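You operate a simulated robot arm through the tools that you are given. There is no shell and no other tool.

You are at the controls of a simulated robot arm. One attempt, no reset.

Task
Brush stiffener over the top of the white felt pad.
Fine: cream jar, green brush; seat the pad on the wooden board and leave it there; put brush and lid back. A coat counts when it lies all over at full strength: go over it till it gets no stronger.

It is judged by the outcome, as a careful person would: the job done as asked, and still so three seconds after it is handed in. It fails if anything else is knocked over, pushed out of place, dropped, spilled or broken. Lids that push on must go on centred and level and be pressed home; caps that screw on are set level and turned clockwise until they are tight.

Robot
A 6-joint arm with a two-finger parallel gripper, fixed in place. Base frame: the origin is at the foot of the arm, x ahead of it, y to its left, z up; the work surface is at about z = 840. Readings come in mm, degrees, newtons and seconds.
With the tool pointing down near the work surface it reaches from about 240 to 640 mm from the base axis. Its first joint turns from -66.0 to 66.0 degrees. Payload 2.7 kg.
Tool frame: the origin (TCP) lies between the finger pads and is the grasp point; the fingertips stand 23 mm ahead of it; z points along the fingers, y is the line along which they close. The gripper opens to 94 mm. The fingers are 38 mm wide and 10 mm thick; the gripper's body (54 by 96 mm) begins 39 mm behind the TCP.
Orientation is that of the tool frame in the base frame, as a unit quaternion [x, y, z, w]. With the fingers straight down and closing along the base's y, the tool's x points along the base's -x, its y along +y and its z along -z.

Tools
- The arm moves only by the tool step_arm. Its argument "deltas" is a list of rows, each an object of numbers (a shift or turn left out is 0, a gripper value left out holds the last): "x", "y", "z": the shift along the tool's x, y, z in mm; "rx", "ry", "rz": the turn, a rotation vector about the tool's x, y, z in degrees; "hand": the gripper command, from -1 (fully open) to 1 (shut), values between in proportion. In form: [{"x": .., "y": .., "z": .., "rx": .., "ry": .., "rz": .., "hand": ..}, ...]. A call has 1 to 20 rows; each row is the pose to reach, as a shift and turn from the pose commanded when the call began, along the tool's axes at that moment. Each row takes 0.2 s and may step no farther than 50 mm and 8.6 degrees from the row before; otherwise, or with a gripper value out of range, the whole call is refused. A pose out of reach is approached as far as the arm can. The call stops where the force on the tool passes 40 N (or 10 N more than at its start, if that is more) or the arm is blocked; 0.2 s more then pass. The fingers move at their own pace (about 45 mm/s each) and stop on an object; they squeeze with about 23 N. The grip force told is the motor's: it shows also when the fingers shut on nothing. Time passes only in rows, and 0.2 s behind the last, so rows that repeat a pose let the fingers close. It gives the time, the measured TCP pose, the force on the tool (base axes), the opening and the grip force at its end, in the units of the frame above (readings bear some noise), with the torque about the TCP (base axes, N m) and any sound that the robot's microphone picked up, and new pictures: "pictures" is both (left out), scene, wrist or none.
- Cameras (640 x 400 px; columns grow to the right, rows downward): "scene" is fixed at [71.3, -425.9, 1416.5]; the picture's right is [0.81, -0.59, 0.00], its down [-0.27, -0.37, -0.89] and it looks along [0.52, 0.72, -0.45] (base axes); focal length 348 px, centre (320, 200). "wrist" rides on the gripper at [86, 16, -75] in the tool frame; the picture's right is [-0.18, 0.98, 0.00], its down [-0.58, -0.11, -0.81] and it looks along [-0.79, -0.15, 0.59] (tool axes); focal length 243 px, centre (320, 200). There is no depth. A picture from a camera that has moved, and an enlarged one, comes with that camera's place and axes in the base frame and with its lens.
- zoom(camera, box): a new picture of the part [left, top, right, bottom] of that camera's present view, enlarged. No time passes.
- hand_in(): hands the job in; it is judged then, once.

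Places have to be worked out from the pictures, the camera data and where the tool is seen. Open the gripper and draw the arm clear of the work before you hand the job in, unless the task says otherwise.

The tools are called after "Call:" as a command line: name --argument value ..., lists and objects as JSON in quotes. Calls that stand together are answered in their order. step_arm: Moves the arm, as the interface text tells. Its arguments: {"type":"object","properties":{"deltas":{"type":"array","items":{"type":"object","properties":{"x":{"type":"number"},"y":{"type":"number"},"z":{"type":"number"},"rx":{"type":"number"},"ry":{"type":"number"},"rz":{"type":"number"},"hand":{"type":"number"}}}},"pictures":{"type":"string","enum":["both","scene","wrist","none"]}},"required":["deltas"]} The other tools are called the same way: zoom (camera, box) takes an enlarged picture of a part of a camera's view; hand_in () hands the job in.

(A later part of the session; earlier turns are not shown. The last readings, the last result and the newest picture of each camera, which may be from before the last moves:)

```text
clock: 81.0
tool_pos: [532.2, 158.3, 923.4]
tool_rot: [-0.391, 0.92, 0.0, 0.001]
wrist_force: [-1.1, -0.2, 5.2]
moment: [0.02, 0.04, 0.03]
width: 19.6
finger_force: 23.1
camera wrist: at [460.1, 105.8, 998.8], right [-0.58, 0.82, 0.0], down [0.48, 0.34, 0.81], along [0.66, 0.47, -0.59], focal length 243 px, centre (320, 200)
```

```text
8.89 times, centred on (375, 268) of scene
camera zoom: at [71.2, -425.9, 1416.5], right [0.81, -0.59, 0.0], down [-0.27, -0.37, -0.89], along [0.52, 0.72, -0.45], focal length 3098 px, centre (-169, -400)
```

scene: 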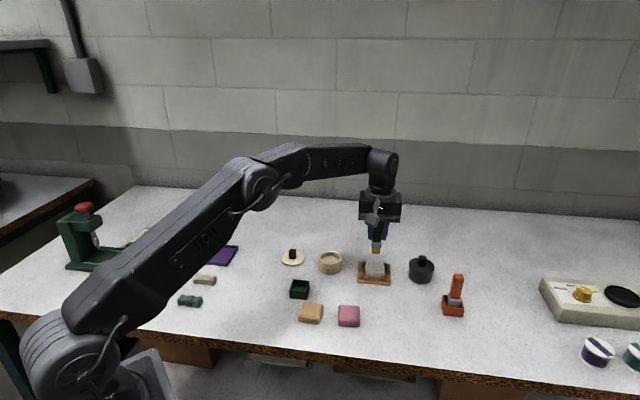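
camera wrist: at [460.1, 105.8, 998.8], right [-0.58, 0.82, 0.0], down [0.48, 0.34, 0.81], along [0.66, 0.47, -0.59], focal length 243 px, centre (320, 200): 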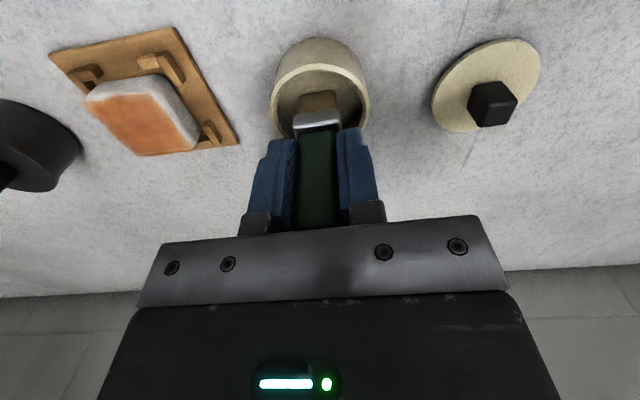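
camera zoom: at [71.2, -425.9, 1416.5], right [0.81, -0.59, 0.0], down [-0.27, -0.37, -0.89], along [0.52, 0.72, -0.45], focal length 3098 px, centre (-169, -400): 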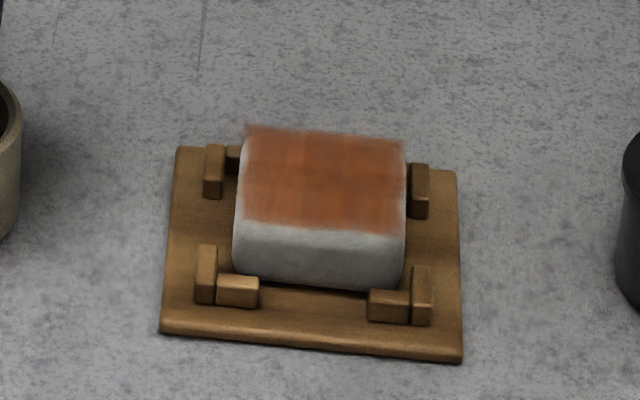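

The view shows the left side in the scene (tool +y) lighter than the right. I start this pass there with the freshly loaded brush.

Call:
step_arm --deltas '[{"z": -25}, {"z": -48.6}, {"x": -4, "y": -32, "z": -48.6}, {"x": -8, "y": -64, "z": -48.6}, {"x": -11.8, "y": -96.2, "z": -48.6}, {"x": -11.8, "y": -96.2, "z": -28}, {"x": -11.8, "y": -96.2, "z": -12}, {"x": -11.8, "y": -96.2, "z": -4.8}, {"x": -3.8, "y": -96.2, "z": -4.8}, {"x": 4.2, "y": -96.2, "z": -4.8}, {"x": 12.2, "y": -96.2, "z": -4.8}, {"x": 20.2, "y": -96.2, "z": -4.8}, {"x": 28.2, "y": -96.2, "z": -4.8}, {"x": 28.2, "y": -104.2, "z": -4.8}, {"x": 20.2, "y": -104.2, "z": -4.8}, {"x": 12.2, "y": -104.2, "z": -4.8}, {"x": 4.2, "y": -104.2, "z": -4.8}, {"x": -3.8, "y": -104.2, "z": -4.8}, {"x": -11.8, "y": -104.2, "z": -4.8}, {"x": -11.8, "y": -111.2, "z": -4.8}]' --pictures "none"

```text
clock: 85.2
tool_pos: [620.5, 89.8, 928.4]
tool_rot: [-0.391, 0.92, 0.0, 0.001]
wrist_force: [-1.1, 2.8, 5.1]
moment: [0.15, 0.08, -0.03]
width: 19.5
finger_force: 23.0
```

Force is a steady 5 N. I continue the lanes across the middle and the right side.

Call:
step_arm --deltas '[{"x": 8, "y": 0}, {"x": 16, "y": 0}, {"x": 24, "y": 0}, {"x": 32, "y": 0}, {"x": 40, "y": 0}, {"x": 40, "y": -8}, {"x": 32, "y": -8}, {"x": 24, "y": -8}, {"x": 16, "y": -8}, {"x": 8, "y": -8}, {"x": 0, "y": -8}, {"x": 0, "y": -16}, {"x": 8, "y": -16}, {"x": 16, "y": -16}, {"x": 24, "y": -16}, {"x": 32, "y": -16}, {"x": 40, "y": -16}, {"x": 40, "y": -25}]' --pictures "none"

Call:
zoom --camera "scene" --box '[355, 235, 395, 285]'

```text
clock: 89.0
tool_pos: [610.7, 42.7, 928.3]
tool_rot: [-0.391, 0.92, 0.001, 0.0]
wrist_force: [-3.4, 2.9, 8.9]
moment: [0.25, 0.22, 0.04]
width: 19.1
finger_force: 23.6
```

```text
8.00 times, centred on (375, 260) of scene
camera zoom: at [71.0, -425.8, 1416.5], right [0.81, -0.59, 0.0], down [-0.27, -0.37, -0.89], along [0.53, 0.72, -0.45], focal length 2788 px, centre (-120, -280)
```

zoom: 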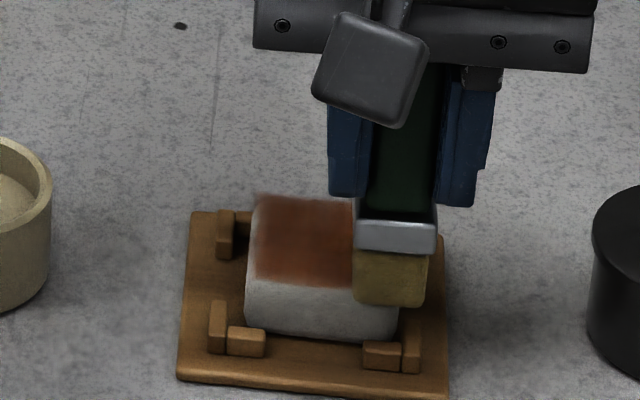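

I finish the last lane along the right edge and lift for a look.

Call:
step_arm --deltas '[{"x": -8, "y": 0}, {"x": -16, "y": 0}, {"x": -24, "y": 0}, {"x": -32, "y": 0}, {"x": -40, "y": 0}, {"x": -40, "y": 9}, {"x": -40, "y": 18}, {"x": -40, "y": 27}, {"x": -40, "y": 36}, {"x": -40, "y": 43}, {"x": -40, "y": 43, "z": -10}, {"x": -40, "y": 43, "z": -30}, {"x": -30, "y": 36, "z": -43.8}, {"x": -30, "y": 36, "z": -43.8}]' --pictures "wrist"

Call:
zoom --camera "wrist" --box '[210, 0, 390, 130]'

Call:
zoom --camera "scene" --box '[355, 245, 395, 290]'

```text
clock: 92.0
tool_pos: [605.1, 88.9, 972.9]
tool_rot: [-0.391, 0.92, 0.0, 0.0]
wrist_force: [0.0, 0.2, -1.2]
moment: [-0.01, 0.0, -0.02]
width: 19.4
finger_force: 22.9
camera wrist: at [533.2, 37.7, 1047.1], right [-0.58, 0.81, 0.0], down [0.48, 0.34, 0.81], along [0.66, 0.47, -0.59], focal length 243 px, centre (320, 200)
```

wrist: 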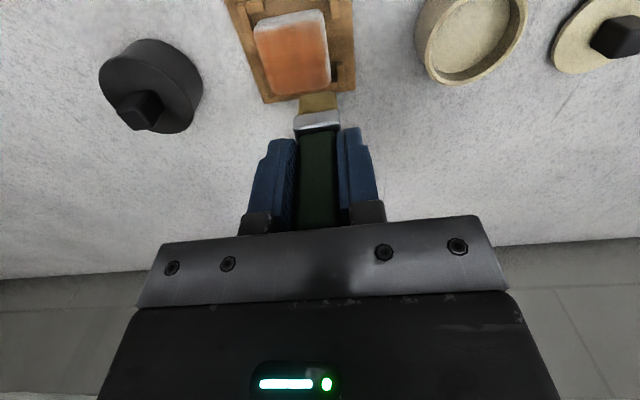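

```text
3.08 times, centred on (300, 65) of wrist
camera zoom: at [533.2, 37.7, 1047.1], right [-0.58, 0.81, 0.0], down [0.48, 0.34, 0.81], along [0.66, 0.47, -0.59], focal length 746 px, centre (382, 615)
```

zoom: 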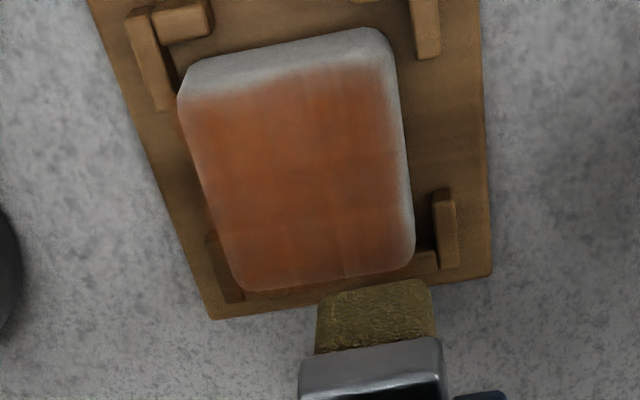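

```text
8.89 times, centred on (375, 268) of scene
camera zoom: at [71.3, -425.9, 1416.5], right [0.81, -0.59, 0.0], down [-0.27, -0.37, -0.89], along [0.52, 0.72, -0.45], focal length 3098 px, centre (-169, -400)
```

zoom: 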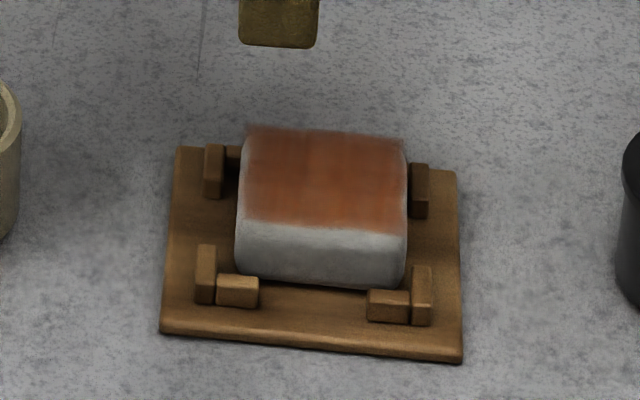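

The pad is still seated and the edges have been overrun on every side. I re-dip and compare the coat from the same unobstructed viewpoint as before.

Call:
step_arm --deltas '[{"x": 0.6, "y": 33}, {"x": 1.2, "y": 66}, {"x": 1.8, "y": 100.2}, {"x": 1.8, "y": 100.2}, {"x": 1.8, "y": 100.2, "z": 20}, {"x": 1.8, "y": 100.2, "z": 36}, {"x": 1.8, "y": 100.2, "z": 44}, {"x": 1.8, "y": 100.2, "z": 47.8}, {"x": 1.8, "y": 100.2, "z": 48.8}, {"x": 1.8, "y": 100.2, "z": 48.8}, {"x": 1.8, "y": 100.2, "z": 48.8}]' --pictures "wrist"

Call:
zoom --camera "scene" --box '[355, 245, 395, 290]'

Call:
zoom --camera "wrist" --box '[40, 10, 250, 170]'

```text
clock: 94.4
tool_pos: [533.0, 157.9, 923.2]
tool_rot: [-0.391, 0.92, 0.0, 0.0]
wrist_force: [-0.6, -0.1, 2.7]
moment: [0.02, 0.02, 0.01]
width: 19.4
finger_force: 23.2
camera wrist: at [460.2, 105.8, 998.6], right [-0.58, 0.82, 0.0], down [0.48, 0.34, 0.81], along [0.66, 0.47, -0.59], focal length 243 px, centre (320, 200)
```

wrist: 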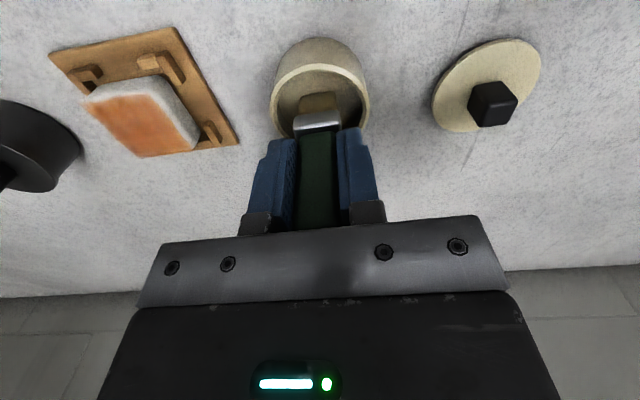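

```text
8.89 times, centred on (375, 268) of scene
camera zoom: at [71.2, -425.9, 1416.5], right [0.81, -0.59, 0.0], down [-0.27, -0.37, -0.89], along [0.52, 0.72, -0.45], focal length 3098 px, centre (-169, -400)
```

zoom: 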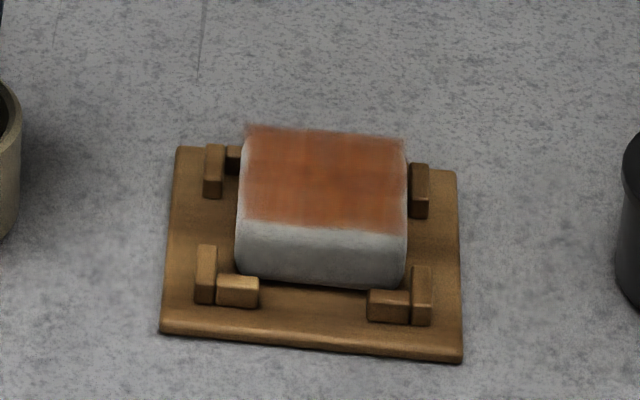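

```text
2.50 times, centred on (145, 90) of wrist
camera zoom: at [460.2, 105.8, 998.6], right [-0.58, 0.82, 0.0], down [0.48, 0.34, 0.81], along [0.66, 0.47, -0.59], focal length 606 px, centre (758, 475)
```

zoom: 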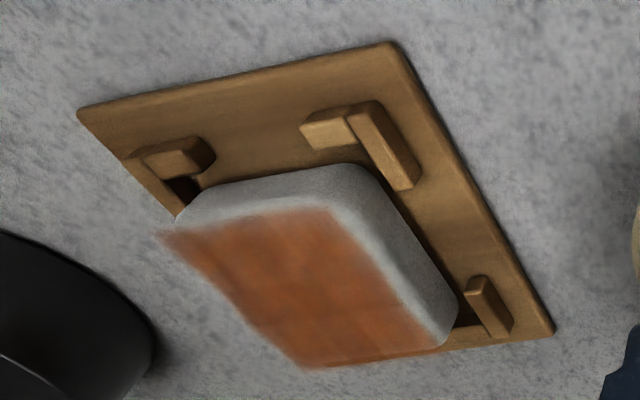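

From this side view the coat still shows patches of different strength. I zoom in further to find the weak spots.

Call:
zoom --camera "wrist" --box '[85, 75, 205, 165]'

Call:
zoom --camera "scene" --box '[364, 255, 388, 279]'

```text
4.44 times, centred on (145, 120) of wrist
camera zoom: at [460.2, 105.8, 998.6], right [-0.58, 0.82, 0.0], down [0.48, 0.34, 0.81], along [0.66, 0.47, -0.59], focal length 1078 px, centre (1098, 556)
```

zoom: 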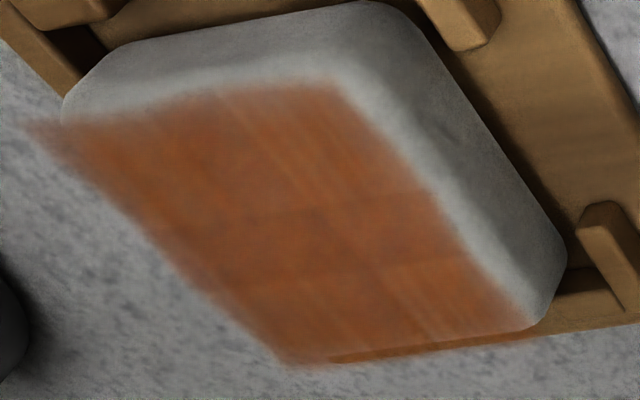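

```text
16.00 times, centred on (376, 267) of scene
camera zoom: at [71.2, -425.9, 1416.5], right [0.81, -0.59, 0.0], down [-0.27, -0.37, -0.89], along [0.52, 0.72, -0.45], focal length 5576 px, centre (-576, -872)
```

zoom: 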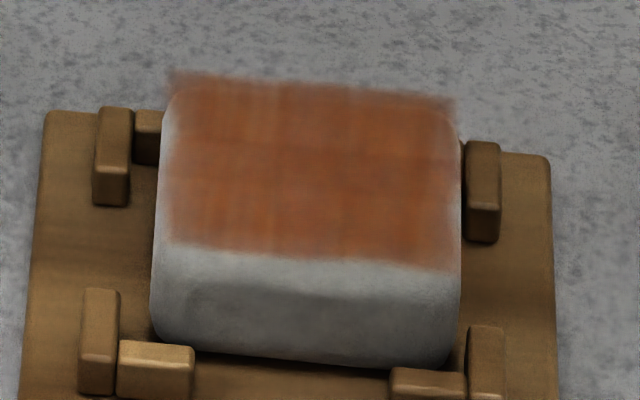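

Strength is still uneven, a bit lighter on the left and along the rims. I press slightly for a full load, then make another complete crosswise pass starting at the far edge.

Call:
step_arm --deltas '[{"z": 0.7}, {"z": 0.7}, {"z": -25}, {"z": -48.8}, {"x": -3.9, "y": -31, "z": -48.8}, {"x": -7.8, "y": -62, "z": -48.8}, {"x": -11.8, "y": -94.2, "z": -48.8}, {"x": -11.8, "y": -94.2, "z": -28}, {"x": -11.8, "y": -94.2, "z": -12}, {"x": -11.8, "y": -94.2, "z": -4.8}, {"x": -11.8, "y": -105.2, "z": -4.8}, {"x": -11.8, "y": -116.2, "z": -4.8}, {"x": -11.8, "y": -127.2, "z": -4.8}, {"x": -11.8, "y": -138.2, "z": -4.8}, {"x": -4.8, "y": -138.2, "z": -4.8}, {"x": -4.8, "y": -127.2, "z": -4.8}, {"x": -4.8, "y": -116.2, "z": -4.8}, {"x": -4.8, "y": -105.2, "z": -4.8}, {"x": -4.8, "y": -94.2, "z": -4.8}, {"x": 2.2, "y": -94.2, "z": -4.8}]' --pictures "none"

```text
clock: 98.6
tool_pos: [598.6, 91.5, 927.6]
tool_rot: [-0.392, 0.92, 0.001, 0.002]
wrist_force: [2.7, 4.4, 8.2]
moment: [0.26, -0.19, 0.04]
width: 19.4
finger_force: 23.6
```

Pressure is about 8 N. I continue the crosswise lanes toward the near edge.

Call:
step_arm --deltas '[{"x": 0, "y": -11}, {"x": 0, "y": -22}, {"x": 0, "y": -33}, {"x": 0, "y": -44}, {"x": 7, "y": -44}, {"x": 7, "y": -33}, {"x": 7, "y": -22}, {"x": 7, "y": -11}, {"x": 7, "y": 0}, {"x": 14, "y": 0}, {"x": 14, "y": -11}, {"x": 14, "y": -22}, {"x": 14, "y": -33}, {"x": 14, "y": -44}, {"x": 21, "y": -44}, {"x": 21, "y": -33}, {"x": 21, "y": -22}, {"x": 21, "y": -11}, {"x": 21, "y": 0}, {"x": 27, "y": 0}]' --pictures "none"

Call:
zoom --camera "scene" --box '[355, 235, 395, 285]'

```text
clock: 102.8
tool_pos: [578.9, 72.0, 926.9]
tool_rot: [-0.392, 0.92, 0.0, 0.002]
wrist_force: [2.0, 3.9, 11.9]
moment: [0.29, -0.29, 0.07]
width: 19.5
finger_force: 22.7
```

```text
8.00 times, centred on (375, 260) of scene
camera zoom: at [71.2, -425.7, 1416.5], right [0.81, -0.59, 0.0], down [-0.27, -0.37, -0.89], along [0.52, 0.72, -0.45], focal length 2788 px, centre (-120, -280)
```

zoom: 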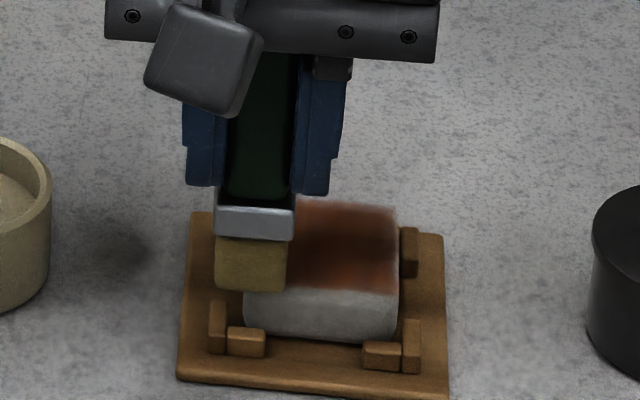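

I ease off slightly and finish the near-edge lane, then lift.

Call:
step_arm --deltas '[{"x": 0, "y": -11, "z": -0.4}, {"x": 0, "y": -22, "z": -0.4}, {"x": 0, "y": -33, "z": -0.4}, {"x": 0, "y": -44, "z": -0.4}, {"x": -10, "y": -44, "z": -0.4}, {"x": -20, "y": -44, "z": -0.4}, {"x": -30, "y": -44, "z": -0.4}, {"x": -42, "y": -44, "z": -0.4}, {"x": -42, "y": -33, "z": -0.4}, {"x": -42, "y": -22, "z": -0.4}, {"x": -42, "y": -11, "z": -0.4}, {"x": -42, "y": 0, "z": -0.4}, {"x": -31, "y": 0, "z": -0.4}, {"x": -20, "y": 0, "z": -0.4}, {"x": -10, "y": 0, "z": -0.4}, {"x": 0, "y": 0, "z": -0.4}, {"x": 0, "y": 0, "z": -10}, {"x": 0, "y": 0, "z": -30}, {"x": 0, "y": 0, "z": -44}]' --pictures "none"

Call:
zoom --camera "scene" --box '[364, 255, 388, 279]'

Call:
zoom --camera "wrist" --box '[230, 0, 410, 140]'

```text
clock: 106.8
tool_pos: [579.5, 71.7, 970.5]
tool_rot: [-0.391, 0.921, 0.0, 0.0]
wrist_force: [0.2, -0.3, -1.3]
moment: [0.05, -0.01, 0.01]
width: 19.6
finger_force: 23.3
out of reach, approached as far as the arm can: row 8
```

```text
16.00 times, centred on (376, 267) of scene
camera zoom: at [71.3, -425.9, 1416.5], right [0.81, -0.59, 0.0], down [-0.27, -0.37, -0.89], along [0.52, 0.72, -0.45], focal length 5576 px, centre (-576, -872)
```

zoom: 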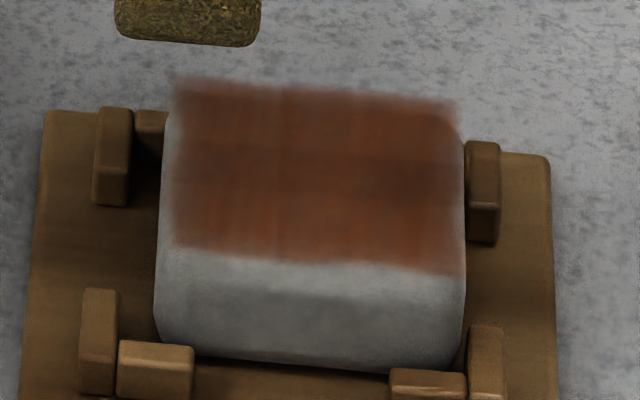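

```text
2.86 times, centred on (320, 70) of wrist
camera zoom: at [507.7, 19.6, 1046.6], right [-0.58, 0.82, 0.0], down [0.48, 0.34, 0.81], along [0.66, 0.47, -0.59], focal length 693 px, centre (320, 571)
```

zoom: 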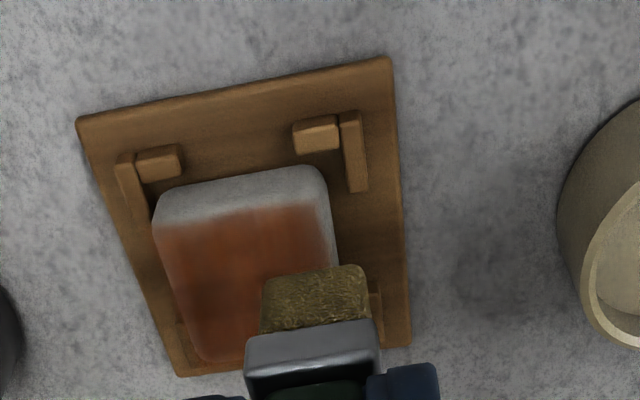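

The coat is darker and more even. I re-dip and compare again from the same unobstructed viewpoint.

Call:
step_arm --deltas '[{"x": -10, "y": 31}, {"x": -20, "y": 62}, {"x": -29.2, "y": 94.2}, {"x": -29.2, "y": 94.2}, {"x": -29.2, "y": 94.2, "z": 20}, {"x": -29.2, "y": 94.2, "z": 36}, {"x": -29.2, "y": 94.2, "z": 44}, {"x": -29.2, "y": 94.2, "z": 48}, {"x": -29.2, "y": 94.2, "z": 49.3}, {"x": -29.2, "y": 94.2, "z": 49.3}, {"x": -29.2, "y": 94.2, "z": 49.3}]' --pictures "wrist"

Call:
zoom --camera "scene" --box '[364, 255, 388, 279]'

Call:
zoom --camera "wrist" --box '[85, 75, 205, 165]'

```text
clock: 109.2
tool_pos: [533.3, 157.0, 922.5]
tool_rot: [-0.392, 0.92, 0.0, 0.002]
wrist_force: [-0.3, 0.1, 4.6]
moment: [0.04, -0.03, 0.02]
width: 19.7
finger_force: 23.3
camera wrist: at [460.5, 106.0, 998.1], right [-0.58, 0.82, 0.0], down [0.48, 0.34, 0.81], along [0.66, 0.47, -0.59], focal length 243 px, centre (320, 200)
```

wrist: 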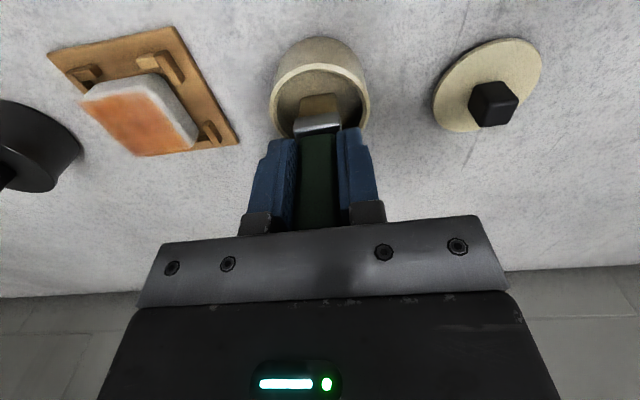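

```text
16.00 times, centred on (376, 267) of scene
camera zoom: at [71.2, -425.9, 1416.5], right [0.81, -0.59, 0.0], down [-0.27, -0.37, -0.89], along [0.52, 0.72, -0.45], focal length 5576 px, centre (-576, -872)
```

zoom: 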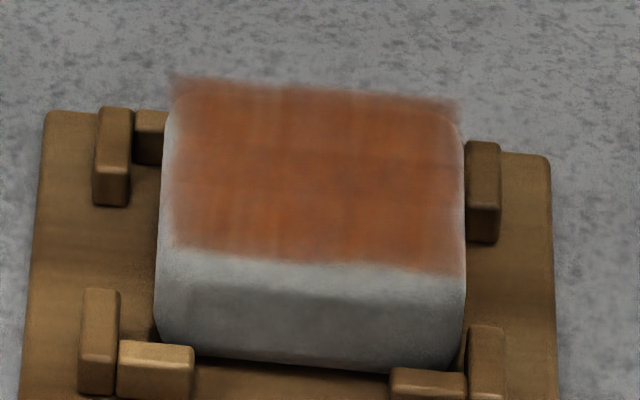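

```text
4.44 times, centred on (145, 120) of wrist
camera zoom: at [460.5, 106.0, 998.1], right [-0.58, 0.82, 0.0], down [0.48, 0.34, 0.81], along [0.66, 0.47, -0.59], focal length 1078 px, centre (1098, 556)
```

zoom: 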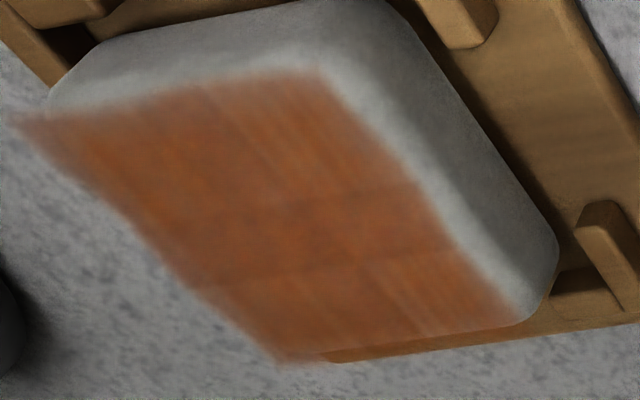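

The coat is more uniform now, and the pad has crept about 1.5 mm toward tool -y, still inside the clips. I do another full pass with the lanes stepping from -y to +y to counter the creep.

Call:
step_arm --deltas '[{"z": -25}, {"z": -49.3}, {"x": 9, "y": -45, "z": -49.3}, {"x": 18, "y": -90, "z": -49.3}, {"x": 26.2, "y": -136.2, "z": -49.3}, {"x": 26.2, "y": -136.2, "z": -28}, {"x": 26.2, "y": -136.2, "z": -12}, {"x": 26.2, "y": -136.2, "z": -5.6}, {"x": 17.2, "y": -136.2, "z": -5.6}, {"x": 8.2, "y": -136.2, "z": -5.6}, {"x": -0.8, "y": -136.2, "z": -5.6}, {"x": -9.8, "y": -136.2, "z": -5.6}, {"x": -9.8, "y": -129.2, "z": -5.6}, {"x": -0.8, "y": -129.2, "z": -5.6}, {"x": 8.2, "y": -129.2, "z": -5.6}, {"x": 17.2, "y": -129.2, "z": -5.6}, {"x": 26.2, "y": -129.2, "z": -5.6}, {"x": 26.2, "y": -122.2, "z": -5.6}, {"x": 17.2, "y": -122.2, "z": -5.6}, {"x": 8.2, "y": -122.2, "z": -5.6}]' --pictures "none"

```text
clock: 113.4
tool_pos: [615.1, 67.3, 928.4]
tool_rot: [-0.391, 0.92, 0.0, 0.0]
wrist_force: [-0.5, -1.6, 3.2]
moment: [-0.06, 0.02, 0.0]
width: 19.5
finger_force: 22.9
```

Force is light at 3 N. I press a touch more and continue through the remaining lanes.

Call:
step_arm --deltas '[{"x": -9, "y": 0, "z": 0.3}, {"x": -18, "y": 0, "z": 0.3}, {"x": -18, "y": 7, "z": 0.3}, {"x": -9, "y": 7, "z": 0.3}, {"x": 0, "y": 7, "z": 0.3}, {"x": 9, "y": 7, "z": 0.3}, {"x": 18, "y": 7, "z": 0.3}, {"x": 18, "y": 14, "z": 0.3}, {"x": 9, "y": 14, "z": 0.3}, {"x": 0, "y": 14, "z": 0.3}, {"x": -9, "y": 14, "z": 0.3}, {"x": -18, "y": 14, "z": 0.3}, {"x": -18, "y": 21, "z": 0.3}, {"x": -9, "y": 21, "z": 0.3}, {"x": 0, "y": 21, "z": 0.3}, {"x": 9, "y": 21, "z": 0.3}, {"x": 18, "y": 21, "z": 0.3}, {"x": 18, "y": 27, "z": 0.3}, {"x": 9, "y": 27, "z": 0.3}, {"x": 0, "y": 27, "z": 0.3}]' --pictures "none"

```text
clock: 117.6
tool_pos: [596.0, 85.9, 928.8]
tool_rot: [-0.391, 0.92, 0.0, 0.0]
wrist_force: [-1.6, -2.1, 3.5]
moment: [-0.08, 0.03, 0.01]
width: 19.4
finger_force: 22.8
```

I finish this lane, lift, and go straight to the jar for another dip so I can compare from the same spot.

Call:
step_arm --deltas '[{"x": -9, "y": 0}, {"x": -18, "y": 0}, {"x": -18, "y": 0, "z": -12}, {"x": -18, "y": 0, "z": -44}, {"x": -13, "y": 48, "z": -44}, {"x": -8.2, "y": 95.2, "z": -44}, {"x": -8.2, "y": 95.2, "z": -44}, {"x": -8.2, "y": 95.2, "z": -24}, {"x": -8.2, "y": 95.2, "z": -8}, {"x": -8.2, "y": 95.2, "z": 1}, {"x": -8.2, "y": 95.2, "z": 4.4}, {"x": -8.2, "y": 95.2, "z": 5.6}, {"x": -8.2, "y": 95.2, "z": 5.6}, {"x": -8.2, "y": 95.2, "z": 5.6}]' --pictures "wrist"

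Call:
zoom --camera "scene" --box '[364, 255, 388, 279]'

Call:
zoom --camera "wrist" --box '[85, 75, 205, 165]'

```text
clock: 120.6
tool_pos: [532.5, 158.0, 922.4]
tool_rot: [-0.391, 0.92, -0.001, 0.001]
wrist_force: [-1.6, -1.1, 9.8]
moment: [0.04, 0.09, 0.02]
width: 19.5
finger_force: 22.9
camera wrist: at [460.1, 105.8, 997.9], right [-0.58, 0.82, 0.0], down [0.48, 0.34, 0.81], along [0.66, 0.47, -0.59], focal length 243 px, centre (320, 200)
```

wrist: 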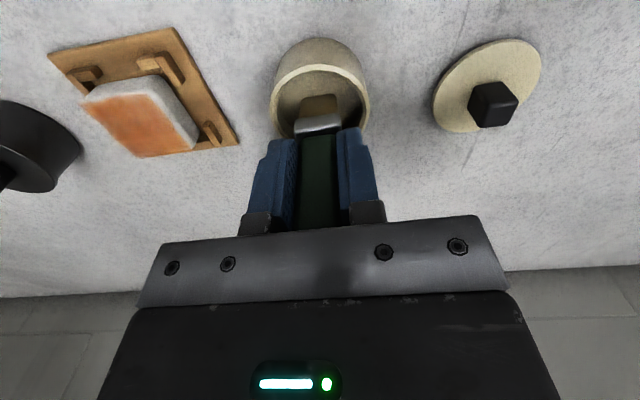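

```text
16.00 times, centred on (376, 267) of scene
camera zoom: at [71.1, -425.9, 1416.5], right [0.81, -0.59, 0.0], down [-0.27, -0.37, -0.89], along [0.52, 0.72, -0.45], focal length 5576 px, centre (-576, -872)
```

zoom: 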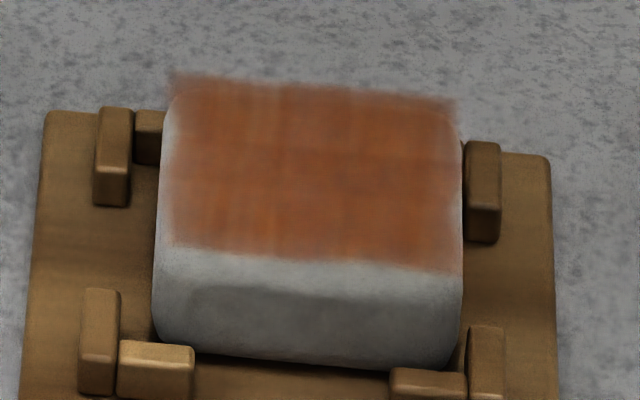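

```text
4.44 times, centred on (145, 120) of wrist
camera zoom: at [460.1, 105.8, 997.9], right [-0.58, 0.82, 0.0], down [0.48, 0.34, 0.81], along [0.66, 0.47, -0.59], focal length 1078 px, centre (1098, 556)
```

zoom: 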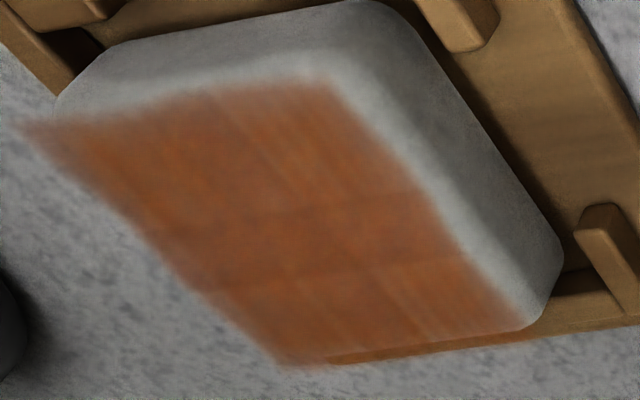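

The colour and streak pattern look the same as after the previous pass, so it seems close to full strength. I make one more full pass with a fresh load to confirm, covering corners and edges too.

Call:
step_arm --deltas '[{"z": -25}, {"z": -49.6}, {"x": -3.6, "y": -31, "z": -49.6}, {"x": -7.2, "y": -62, "z": -49.6}, {"x": -10.8, "y": -94.2, "z": -49.6}, {"x": -10.8, "y": -94.2, "z": -28}, {"x": -10.8, "y": -94.2, "z": -12}, {"x": -10.8, "y": -94.2, "z": -5.7}, {"x": -10.8, "y": -104.7, "z": -5.7}, {"x": -10.8, "y": -115.2, "z": -5.7}, {"x": -10.8, "y": -125.7, "z": -5.7}, {"x": -10.8, "y": -136.2, "z": -5.7}, {"x": -2.8, "y": -136.2, "z": -5.7}, {"x": -2.8, "y": -125.7, "z": -5.7}, {"x": -2.8, "y": -115.2, "z": -5.7}, {"x": -2.8, "y": -104.7, "z": -5.7}, {"x": -2.8, "y": -94.2, "z": -5.7}, {"x": 5.2, "y": -94.2, "z": -5.7}, {"x": 5.2, "y": -104.7, "z": -5.7}, {"x": 5.2, "y": -115.2, "z": -5.7}]' --pictures "none"

```text
clock: 124.8
tool_pos: [612.4, 74.0, 927.8]
tool_rot: [-0.391, 0.92, 0.0, 0.0]
wrist_force: [0.1, -0.1, -1.4]
moment: [0.02, 0.02, -0.03]
width: 19.5
finger_force: 23.0
```

The force reads zero here, so the brush has slipped up a little in the grip. I lower to find contact again.

Call:
step_arm --deltas '[{"z": 0.8}, {"z": 1.5}, {"z": 1.5}]' --pictures "none"

```text
clock: 125.6
tool_pos: [611.7, 73.3, 928.0]
tool_rot: [-0.391, 0.92, -0.001, 0.002]
wrist_force: [0.6, 2.0, 5.8]
moment: [0.05, -0.02, 0.01]
width: 19.4
finger_force: 23.2
```

Contact is back at about 6 N with 1.5 mm more depth. I redo the pass at this height, starting with the far lanes.

Call:
step_arm --deltas '[{"x": 0, "y": -10.5}, {"x": 0, "y": -21}, {"x": -8, "y": -21}, {"x": -8, "y": -10.5}, {"x": -8, "y": 0}, {"x": -8, "y": 10.5}, {"x": -8, "y": 21}, {"x": -16, "y": 21}, {"x": -16, "y": 10.5}, {"x": -16, "y": 0}, {"x": -16, "y": -10.5}, {"x": -16, "y": -21}, {"x": -8, "y": -21}, {"x": 0, "y": -21}, {"x": 0, "y": -10.5}, {"x": 0, "y": 0}, {"x": 0, "y": 10.5}, {"x": 0, "y": 21}, {"x": 8, "y": 21}, {"x": 8, "y": 10.5}]' --pictures "none"

```text
clock: 129.8
tool_pos: [597.1, 77.1, 927.8]
tool_rot: [-0.391, 0.92, 0.001, -0.001]
wrist_force: [-4.6, 5.7, 15.1]
moment: [0.38, 0.17, 0.07]
width: 19.4
finger_force: 22.9
```

Force has risen to 15 N, which is too much. I ease up 1.2 mm and check the pad and board haven't moved.

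Call:
step_arm --deltas '[{"z": -1.2}, {"z": -1.2}]' --pictures "wrist"

Call:
zoom --camera "scene" --box '[355, 235, 395, 285]'

Call:
zoom --camera "wrist" --box '[230, 20, 410, 170]'

```text
clock: 130.4
tool_pos: [598.3, 74.9, 927.4]
tool_rot: [-0.391, 0.92, 0.0, -0.001]
wrist_force: [-0.4, 4.6, 8.9]
moment: [0.29, -0.03, 0.02]
width: 19.6
finger_force: 23.2
camera wrist: at [525.9, 23.5, 1002.5], right [-0.58, 0.82, 0.0], down [0.48, 0.34, 0.81], along [0.66, 0.47, -0.59], focal length 243 px, centre (320, 200)
```

wrist: 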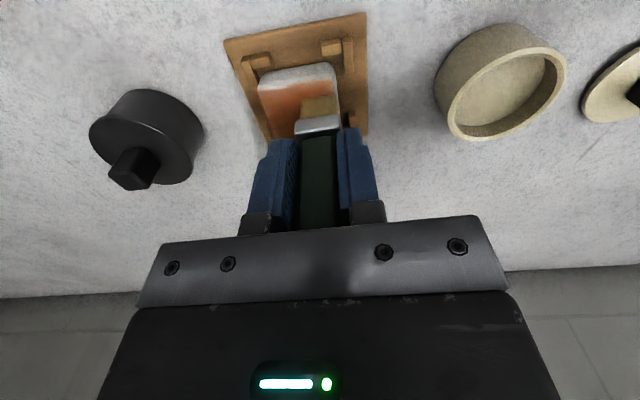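

```text
8.00 times, centred on (375, 260) of scene
camera zoom: at [71.1, -425.8, 1416.5], right [0.81, -0.59, 0.0], down [-0.27, -0.37, -0.89], along [0.52, 0.72, -0.45], focal length 2788 px, centre (-120, -280)
```

zoom: 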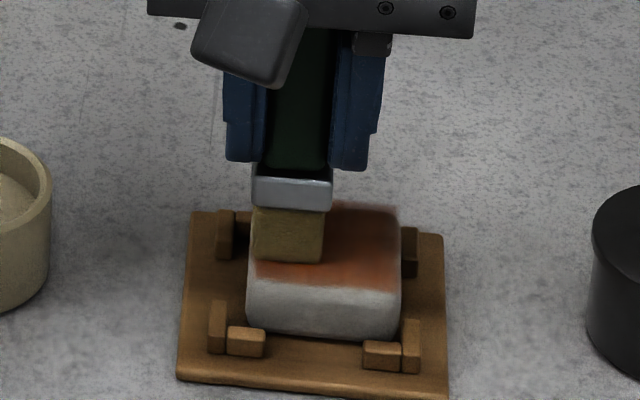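

```text
2.67 times, centred on (320, 95) of wrist
camera zoom: at [525.9, 23.5, 1002.5], right [-0.58, 0.82, 0.0], down [0.48, 0.34, 0.81], along [0.66, 0.47, -0.59], focal length 647 px, centre (320, 480)
```

zoom: 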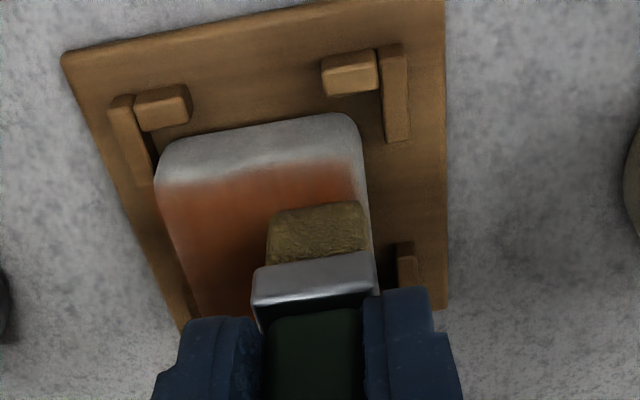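

The board hasn't moved, but the pad has crept to the -y clips. I brush the rest with strokes only in +y, lifting on the return, which also nudges it back toward the centre.

Call:
step_arm --deltas '[{"x": 0, "y": 0, "z": -8}, {"x": 0, "y": -31.5, "z": -8}, {"x": 0, "y": -31.5, "z": -0.3}, {"x": 0, "y": -21, "z": -0.3}, {"x": 0, "y": -10.5, "z": -0.3}, {"x": 0, "y": 0, "z": -0.3}, {"x": 0, "y": 10.5, "z": -0.3}, {"x": 8, "y": 10.5, "z": -8}, {"x": 8, "y": -31.5, "z": -8}, {"x": 8, "y": -31.5, "z": -0.3}, {"x": 8, "y": -21, "z": -0.3}, {"x": 8, "y": -10.5, "z": -0.3}, {"x": 8, "y": 0, "z": -0.3}, {"x": 8, "y": 10.5, "z": -0.3}, {"x": 15, "y": 10.5, "z": -8}, {"x": 15, "y": -31.5, "z": -8}, {"x": 15, "y": -31.5, "z": -0.3}, {"x": 15, "y": -19, "z": -0.3}, {"x": 15, "y": -6, "z": -0.3}, {"x": 15, "y": 8, "z": -0.3}]' --pictures "wrist"

Call:
zoom --camera "wrist" --box '[200, 0, 380, 150]'

```text
clock: 134.6
tool_pos: [581.9, 70.6, 927.7]
tool_rot: [-0.391, 0.92, 0.0, 0.0]
wrist_force: [0.0, 0.1, -0.8]
moment: [0.0, 0.01, -0.01]
width: 19.6
finger_force: 22.9
camera wrist: at [509.9, 18.6, 1002.8], right [-0.58, 0.81, 0.0], down [0.48, 0.34, 0.81], along [0.66, 0.47, -0.59], focal length 243 px, centre (320, 200)
```

wrist: 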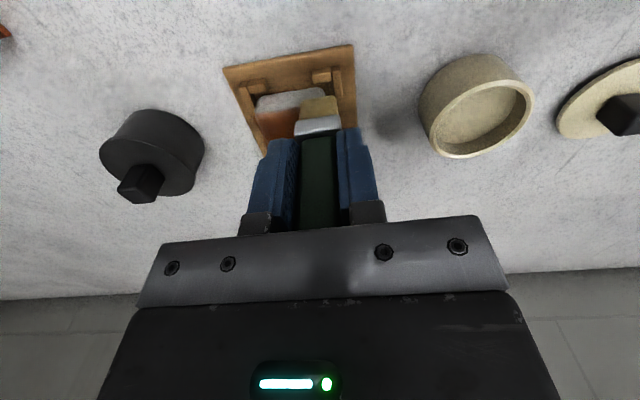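

```text
2.67 times, centred on (290, 75) of wrist
camera zoom: at [509.9, 18.6, 1002.8], right [-0.58, 0.81, 0.0], down [0.48, 0.34, 0.81], along [0.66, 0.47, -0.59], focal length 647 px, centre (400, 533)
```

zoom: 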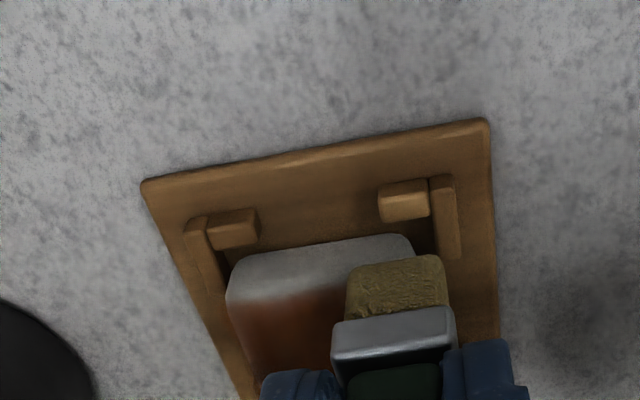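

There's no contact at this spot at that height, so the brush tip height has shifted again. I lower in small steps to find the touch point here.

Call:
step_arm --deltas '[{"y": -4, "z": 0.5}, {"y": -4, "z": 1.0}, {"y": -4, "z": 1.0}]' --pictures "none"

Call:
zoom --camera "scene" --box '[360, 245, 390, 285]'

```text
clock: 135.4
tool_pos: [585.3, 68.4, 927.3]
tool_rot: [-0.39, 0.921, 0.0, 0.001]
wrist_force: [-1.4, 1.2, 3.4]
moment: [0.09, 0.03, 0.01]
width: 19.7
finger_force: 22.7
```

```text
10.00 times, centred on (375, 265) of scene
camera zoom: at [71.2, -425.8, 1416.5], right [0.81, -0.59, 0.0], down [-0.27, -0.37, -0.89], along [0.52, 0.72, -0.45], focal length 3485 px, centre (-230, -450)
```

zoom: 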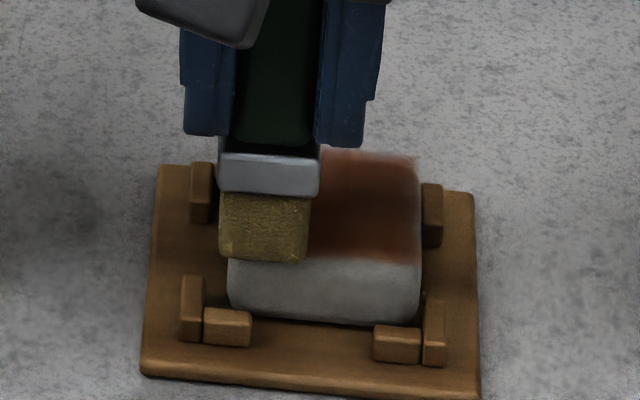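

Contact is 3.4 N here. I repeat the +y-only strokes at this corrected height, starting at the near edge.

Call:
step_arm --deltas '[{"x": 0, "y": 0, "z": -8}, {"x": 0, "y": -39.5, "z": -8}, {"x": 0, "y": -39.5, "z": 0.3}, {"x": 0, "y": -29, "z": 0.3}, {"x": 0, "y": -18.5, "z": 0.3}, {"x": 0, "y": -8, "z": 0.3}, {"x": 0, "y": 3, "z": 0.3}, {"x": -7, "y": 3, "z": -8}, {"x": -7, "y": -39.5, "z": -8}, {"x": -7, "y": -39.5, "z": 0.3}, {"x": -7, "y": -29, "z": 0.3}, {"x": -7, "y": -18.5, "z": 0.3}, {"x": -7, "y": -8, "z": 0.3}, {"x": -7, "y": 3, "z": 0.3}, {"x": -14, "y": 3, "z": -8}, {"x": -14, "y": -39.5, "z": -8}, {"x": -14, "y": -39.5, "z": 0.3}, {"x": -14, "y": -27, "z": 0.3}, {"x": -14, "y": -14, "z": 0.3}, {"x": -14, "y": -3, "z": 0.3}]' --pictures "wrist"

Call:
zoom --camera "wrist" --box '[220, 0, 400, 150]'

```text
clock: 139.6
tool_pos: [597.4, 75.4, 927.4]
tool_rot: [-0.39, 0.921, -0.001, 0.001]
wrist_force: [1.2, -0.5, 4.8]
moment: [-0.06, -0.1, 0.02]
width: 19.2
finger_force: 22.6
camera wrist: at [524.8, 24.0, 1002.5], right [-0.58, 0.82, 0.0], down [0.48, 0.34, 0.81], along [0.66, 0.47, -0.59], focal length 243 px, centre (320, 200)
```

wrist: 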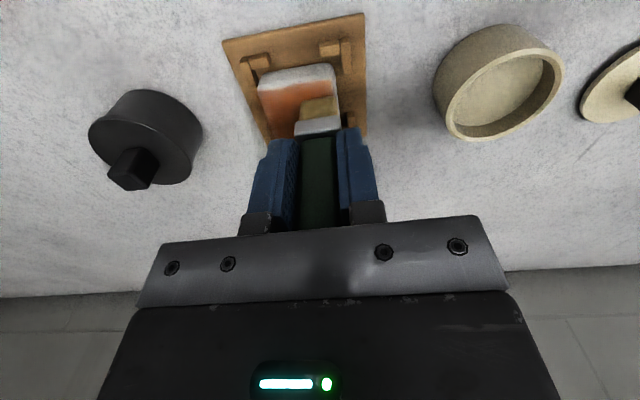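

```text
2.67 times, centred on (310, 75) of wrist
camera zoom: at [524.8, 24.0, 1002.5], right [-0.58, 0.82, 0.0], down [0.48, 0.34, 0.81], along [0.66, 0.47, -0.59], focal length 647 px, centre (347, 533)
```

zoom: 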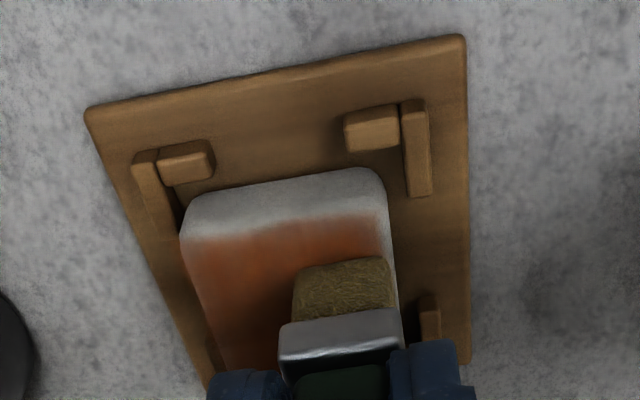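

Steady at about 5 N. I continue the +y strokes toward the far edge.

Call:
step_arm --deltas '[{"x": -7, "y": 0, "z": -8}, {"x": -7, "y": -36.5, "z": -8}, {"x": -7, "y": -36.5, "z": 0}, {"x": -7, "y": -26, "z": 0}, {"x": -7, "y": -15.5, "z": 0}, {"x": -7, "y": -5, "z": 0}, {"x": -7, "y": 6, "z": 0}, {"x": -14, "y": 6, "z": -8}, {"x": -14, "y": -36.5, "z": -8}, {"x": -14, "y": -36.5, "z": 0}, {"x": -14, "y": -26, "z": 0}, {"x": -14, "y": -15.5, "z": 0}, {"x": -14, "y": -5, "z": 0}, {"x": -14, "y": 6, "z": 0}, {"x": -21, "y": 6, "z": -8}, {"x": -21, "y": -34.5, "z": -8}, {"x": -21, "y": -34.5, "z": 0}, {"x": -21, "y": -22, "z": 0}, {"x": -21, "y": -9, "z": 0}, {"x": -21, "y": 4, "z": 0}]' --pictures "none"

```text
clock: 143.8
tool_pos: [609.3, 93.4, 926.3]
tool_rot: [-0.391, 0.92, -0.001, 0.002]
wrist_force: [2.3, -1.3, 5.4]
moment: [-0.05, -0.16, -0.01]
width: 19.4
finger_force: 22.8
```

Now the last far-edge stroke, then on to the jar for a fresh load and the comparison view.

Call:
step_arm --deltas '[{"x": -5, "y": 1, "z": -8}, {"x": -5, "y": -34.5, "z": -8}, {"x": -5, "y": -34.5, "z": 0}, {"x": -5, "y": -24, "z": 0}, {"x": -5, "y": -13, "z": 0}, {"x": -5, "y": -2, "z": 0}, {"x": -5, "y": 4, "z": 0}, {"x": -5, "y": 4, "z": -12}, {"x": -5, "y": 4, "z": -45.2}, {"x": 0, "y": 36, "z": -45.2}, {"x": 4, "y": 68, "z": -45.2}, {"x": 6.8, "y": 99.7, "z": -45.2}, {"x": 6.8, "y": 99.7, "z": -45.2}, {"x": 6.8, "y": 99.7, "z": -25}, {"x": 6.8, "y": 99.7, "z": -8}, {"x": 6.8, "y": 99.7, "z": 1}, {"x": 6.8, "y": 99.7, "z": 4}, {"x": 6.8, "y": 99.7, "z": 5}, {"x": 6.8, "y": 99.7, "z": 5}, {"x": 6.8, "y": 99.7, "z": 5}]' --pictures "wrist"

Call:
zoom --camera "scene" --box '[364, 255, 388, 279]'

Call:
zoom --camera "wrist" --box '[85, 75, 205, 165]'

```text
clock: 148.0
tool_pos: [531.9, 158.1, 921.9]
tool_rot: [-0.391, 0.921, 0.0, 0.001]
wrist_force: [-0.4, -0.9, 7.2]
moment: [0.02, -0.01, 0.0]
width: 19.6
finger_force: 23.4
camera wrist: at [460.4, 106.0, 997.2], right [-0.58, 0.82, 0.0], down [0.48, 0.34, 0.81], along [0.66, 0.47, -0.59], focal length 243 px, centre (320, 200)
```

wrist: 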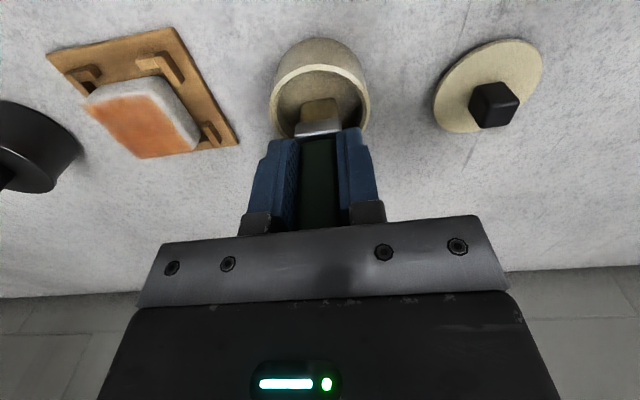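

```text
16.00 times, centred on (376, 267) of scene
camera zoom: at [71.1, -425.9, 1416.5], right [0.81, -0.59, 0.0], down [-0.27, -0.37, -0.89], along [0.52, 0.72, -0.45], focal length 5576 px, centre (-576, -872)
```

zoom: 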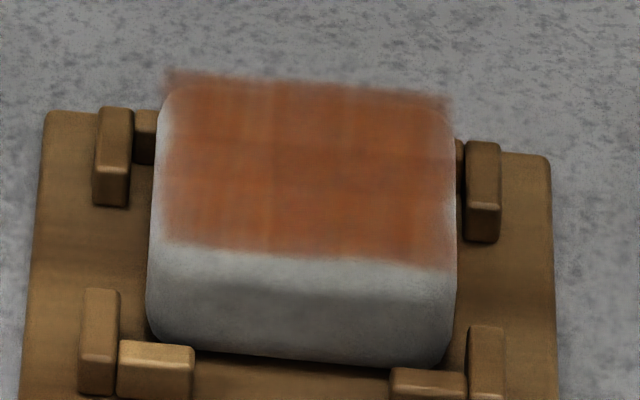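

```text
4.44 times, centred on (145, 120) of wrist
camera zoom: at [460.4, 106.0, 997.2], right [-0.58, 0.82, 0.0], down [0.48, 0.34, 0.81], along [0.66, 0.47, -0.59], focal length 1078 px, centre (1098, 556)
```

zoom: 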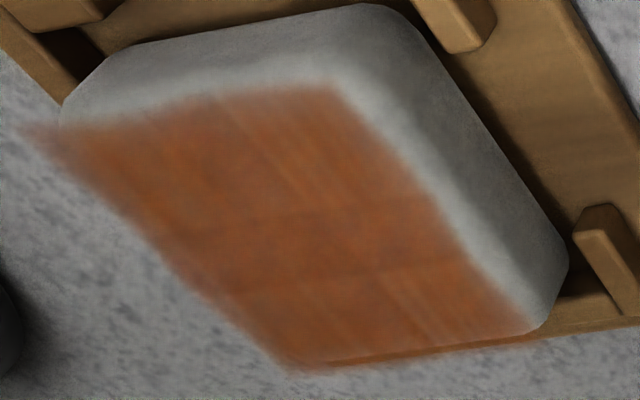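

The pad is re-centred and the colour and pattern are unchanged from the last two comparisons, so it has stopped strengthening over most of the top. I do one more loaded perimeter pass for the rims.

Call:
step_arm --deltas '[{"z": -25}, {"z": -50.2}, {"x": 9, "y": -45, "z": -50.2}, {"x": 18, "y": -90, "z": -50.2}, {"x": 28.2, "y": -138.2, "z": -50.2}, {"x": 28.2, "y": -138.2, "z": -30}, {"x": 28.2, "y": -138.2, "z": -13}, {"x": 28.2, "y": -138.2, "z": -5}, {"x": 28.2, "y": -127.7, "z": -5}, {"x": 28.2, "y": -117, "z": -5}, {"x": 28.2, "y": -106.5, "z": -5}, {"x": 28.2, "y": -95.2, "z": -5}, {"x": 18, "y": -95.2, "z": -5}, {"x": 8, "y": -95.2, "z": -5}, {"x": -2, "y": -95.2, "z": -5}, {"x": -11.8, "y": -95.2, "z": -5}, {"x": -11.8, "y": -95.2, "z": -12}, {"x": -11.8, "y": -134.2, "z": -12}, {"x": -11.8, "y": -134.2, "z": -5}, {"x": -11.8, "y": -123.7, "z": -5}]' --pictures "none"

```text
clock: 152.2
tool_pos: [629.6, 80.0, 925.7]
tool_rot: [-0.391, 0.92, -0.001, -0.001]
wrist_force: [0.7, 0.4, -0.8]
moment: [-0.01, -0.02, -0.04]
width: 19.8
finger_force: 23.0
```

No contact at this height, as the last dip pushed the brush up slightly again. I lower to find it.

Call:
step_arm --deltas '[{"x": 3, "z": 0.5}, {"x": 3, "z": 1.0}, {"x": 3, "z": 1.0}]' --pictures "none"

```text
clock: 153.0
tool_pos: [627.5, 79.5, 926.1]
tool_rot: [-0.39, 0.921, 0.0, 0.0]
wrist_force: [-0.2, 1.3, 0.5]
moment: [0.02, 0.01, 0.0]
width: 19.5
finger_force: 23.4
```

I lower a bit further.

Call:
step_arm --deltas '[{"z": 0.6}, {"z": 1.2}, {"z": 1.2}]' --pictures "wrist"

Call:
zoom --camera "wrist" --box '[240, 20, 400, 160]'

```text
clock: 153.8
tool_pos: [627.5, 77.7, 925.8]
tool_rot: [-0.391, 0.921, 0.001, 0.001]
wrist_force: [0.1, 1.3, 7.3]
moment: [0.07, -0.02, 0.0]
width: 19.5
finger_force: 23.0
camera wrist: at [555.0, 26.4, 1000.7], right [-0.58, 0.81, 0.0], down [0.48, 0.34, 0.81], along [0.66, 0.47, -0.59], focal length 243 px, centre (320, 200)
```

wrist: 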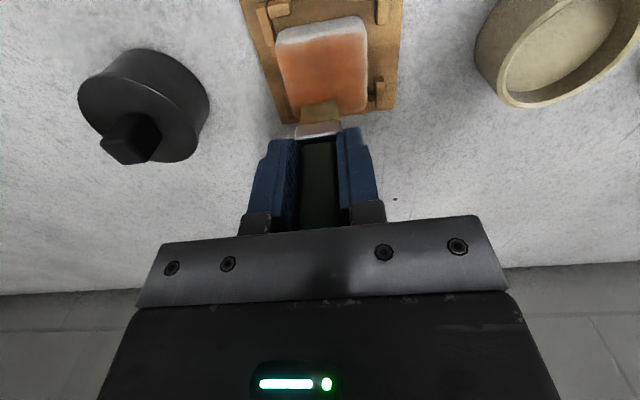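

```text
2.86 times, centred on (320, 90) of wrist
camera zoom: at [555.0, 26.4, 1000.7], right [-0.58, 0.81, 0.0], down [0.48, 0.34, 0.81], along [0.66, 0.47, -0.59], focal length 693 px, centre (320, 514)
```

zoom: 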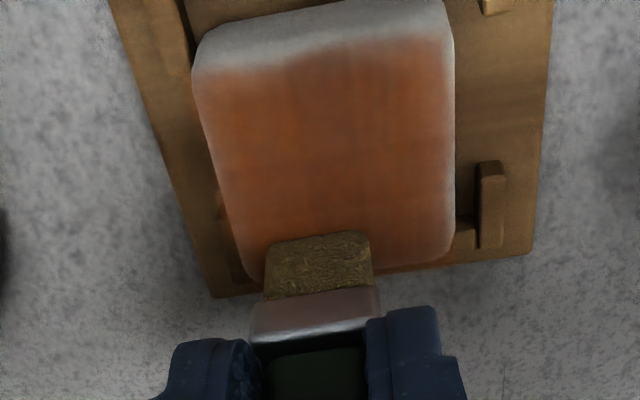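

Contact is back at about 7 N, 2.2 mm deeper. I redo the perimeter at this height: far edge, left side, then near edge.

Call:
step_arm --deltas '[{"x": -3, "y": 0, "z": -0.2}, {"x": -3, "y": 10, "z": -0.2}, {"x": -3, "y": 20, "z": -0.2}, {"x": -3, "y": 28.5, "z": -0.2}, {"x": 7, "y": 28.5, "z": -0.2}, {"x": 17, "y": 28.5, "z": -0.2}, {"x": 27, "y": 28.5, "z": -0.2}, {"x": 37, "y": 28.5, "z": -0.2}, {"x": 37, "y": 28.5, "z": -8}, {"x": 37, "y": -15.5, "z": -8}, {"x": 37, "y": -15.5, "z": -0.2}, {"x": 37, "y": -5, "z": -0.2}, {"x": 37, "y": 6, "z": -0.2}, {"x": 37, "y": 17, "z": -0.2}, {"x": 37, "y": 28.5, "z": -0.2}, {"x": 37, "y": 28.5, "z": -8}, {"x": 37, "y": -15.5, "z": -8}, {"x": 37, "y": -15.5, "z": -0.2}, {"x": 27, "y": -15.5, "z": -0.2}, {"x": 17, "y": -15.5, "z": -0.2}]' --pictures "none"

```text
clock: 158.0
tool_pos: [627.8, 54.8, 925.2]
tool_rot: [-0.39, 0.921, -0.002, 0.001]
wrist_force: [-3.5, -5.1, 12.2]
moment: [-0.18, 0.18, 0.05]
width: 19.5
finger_force: 22.3
```

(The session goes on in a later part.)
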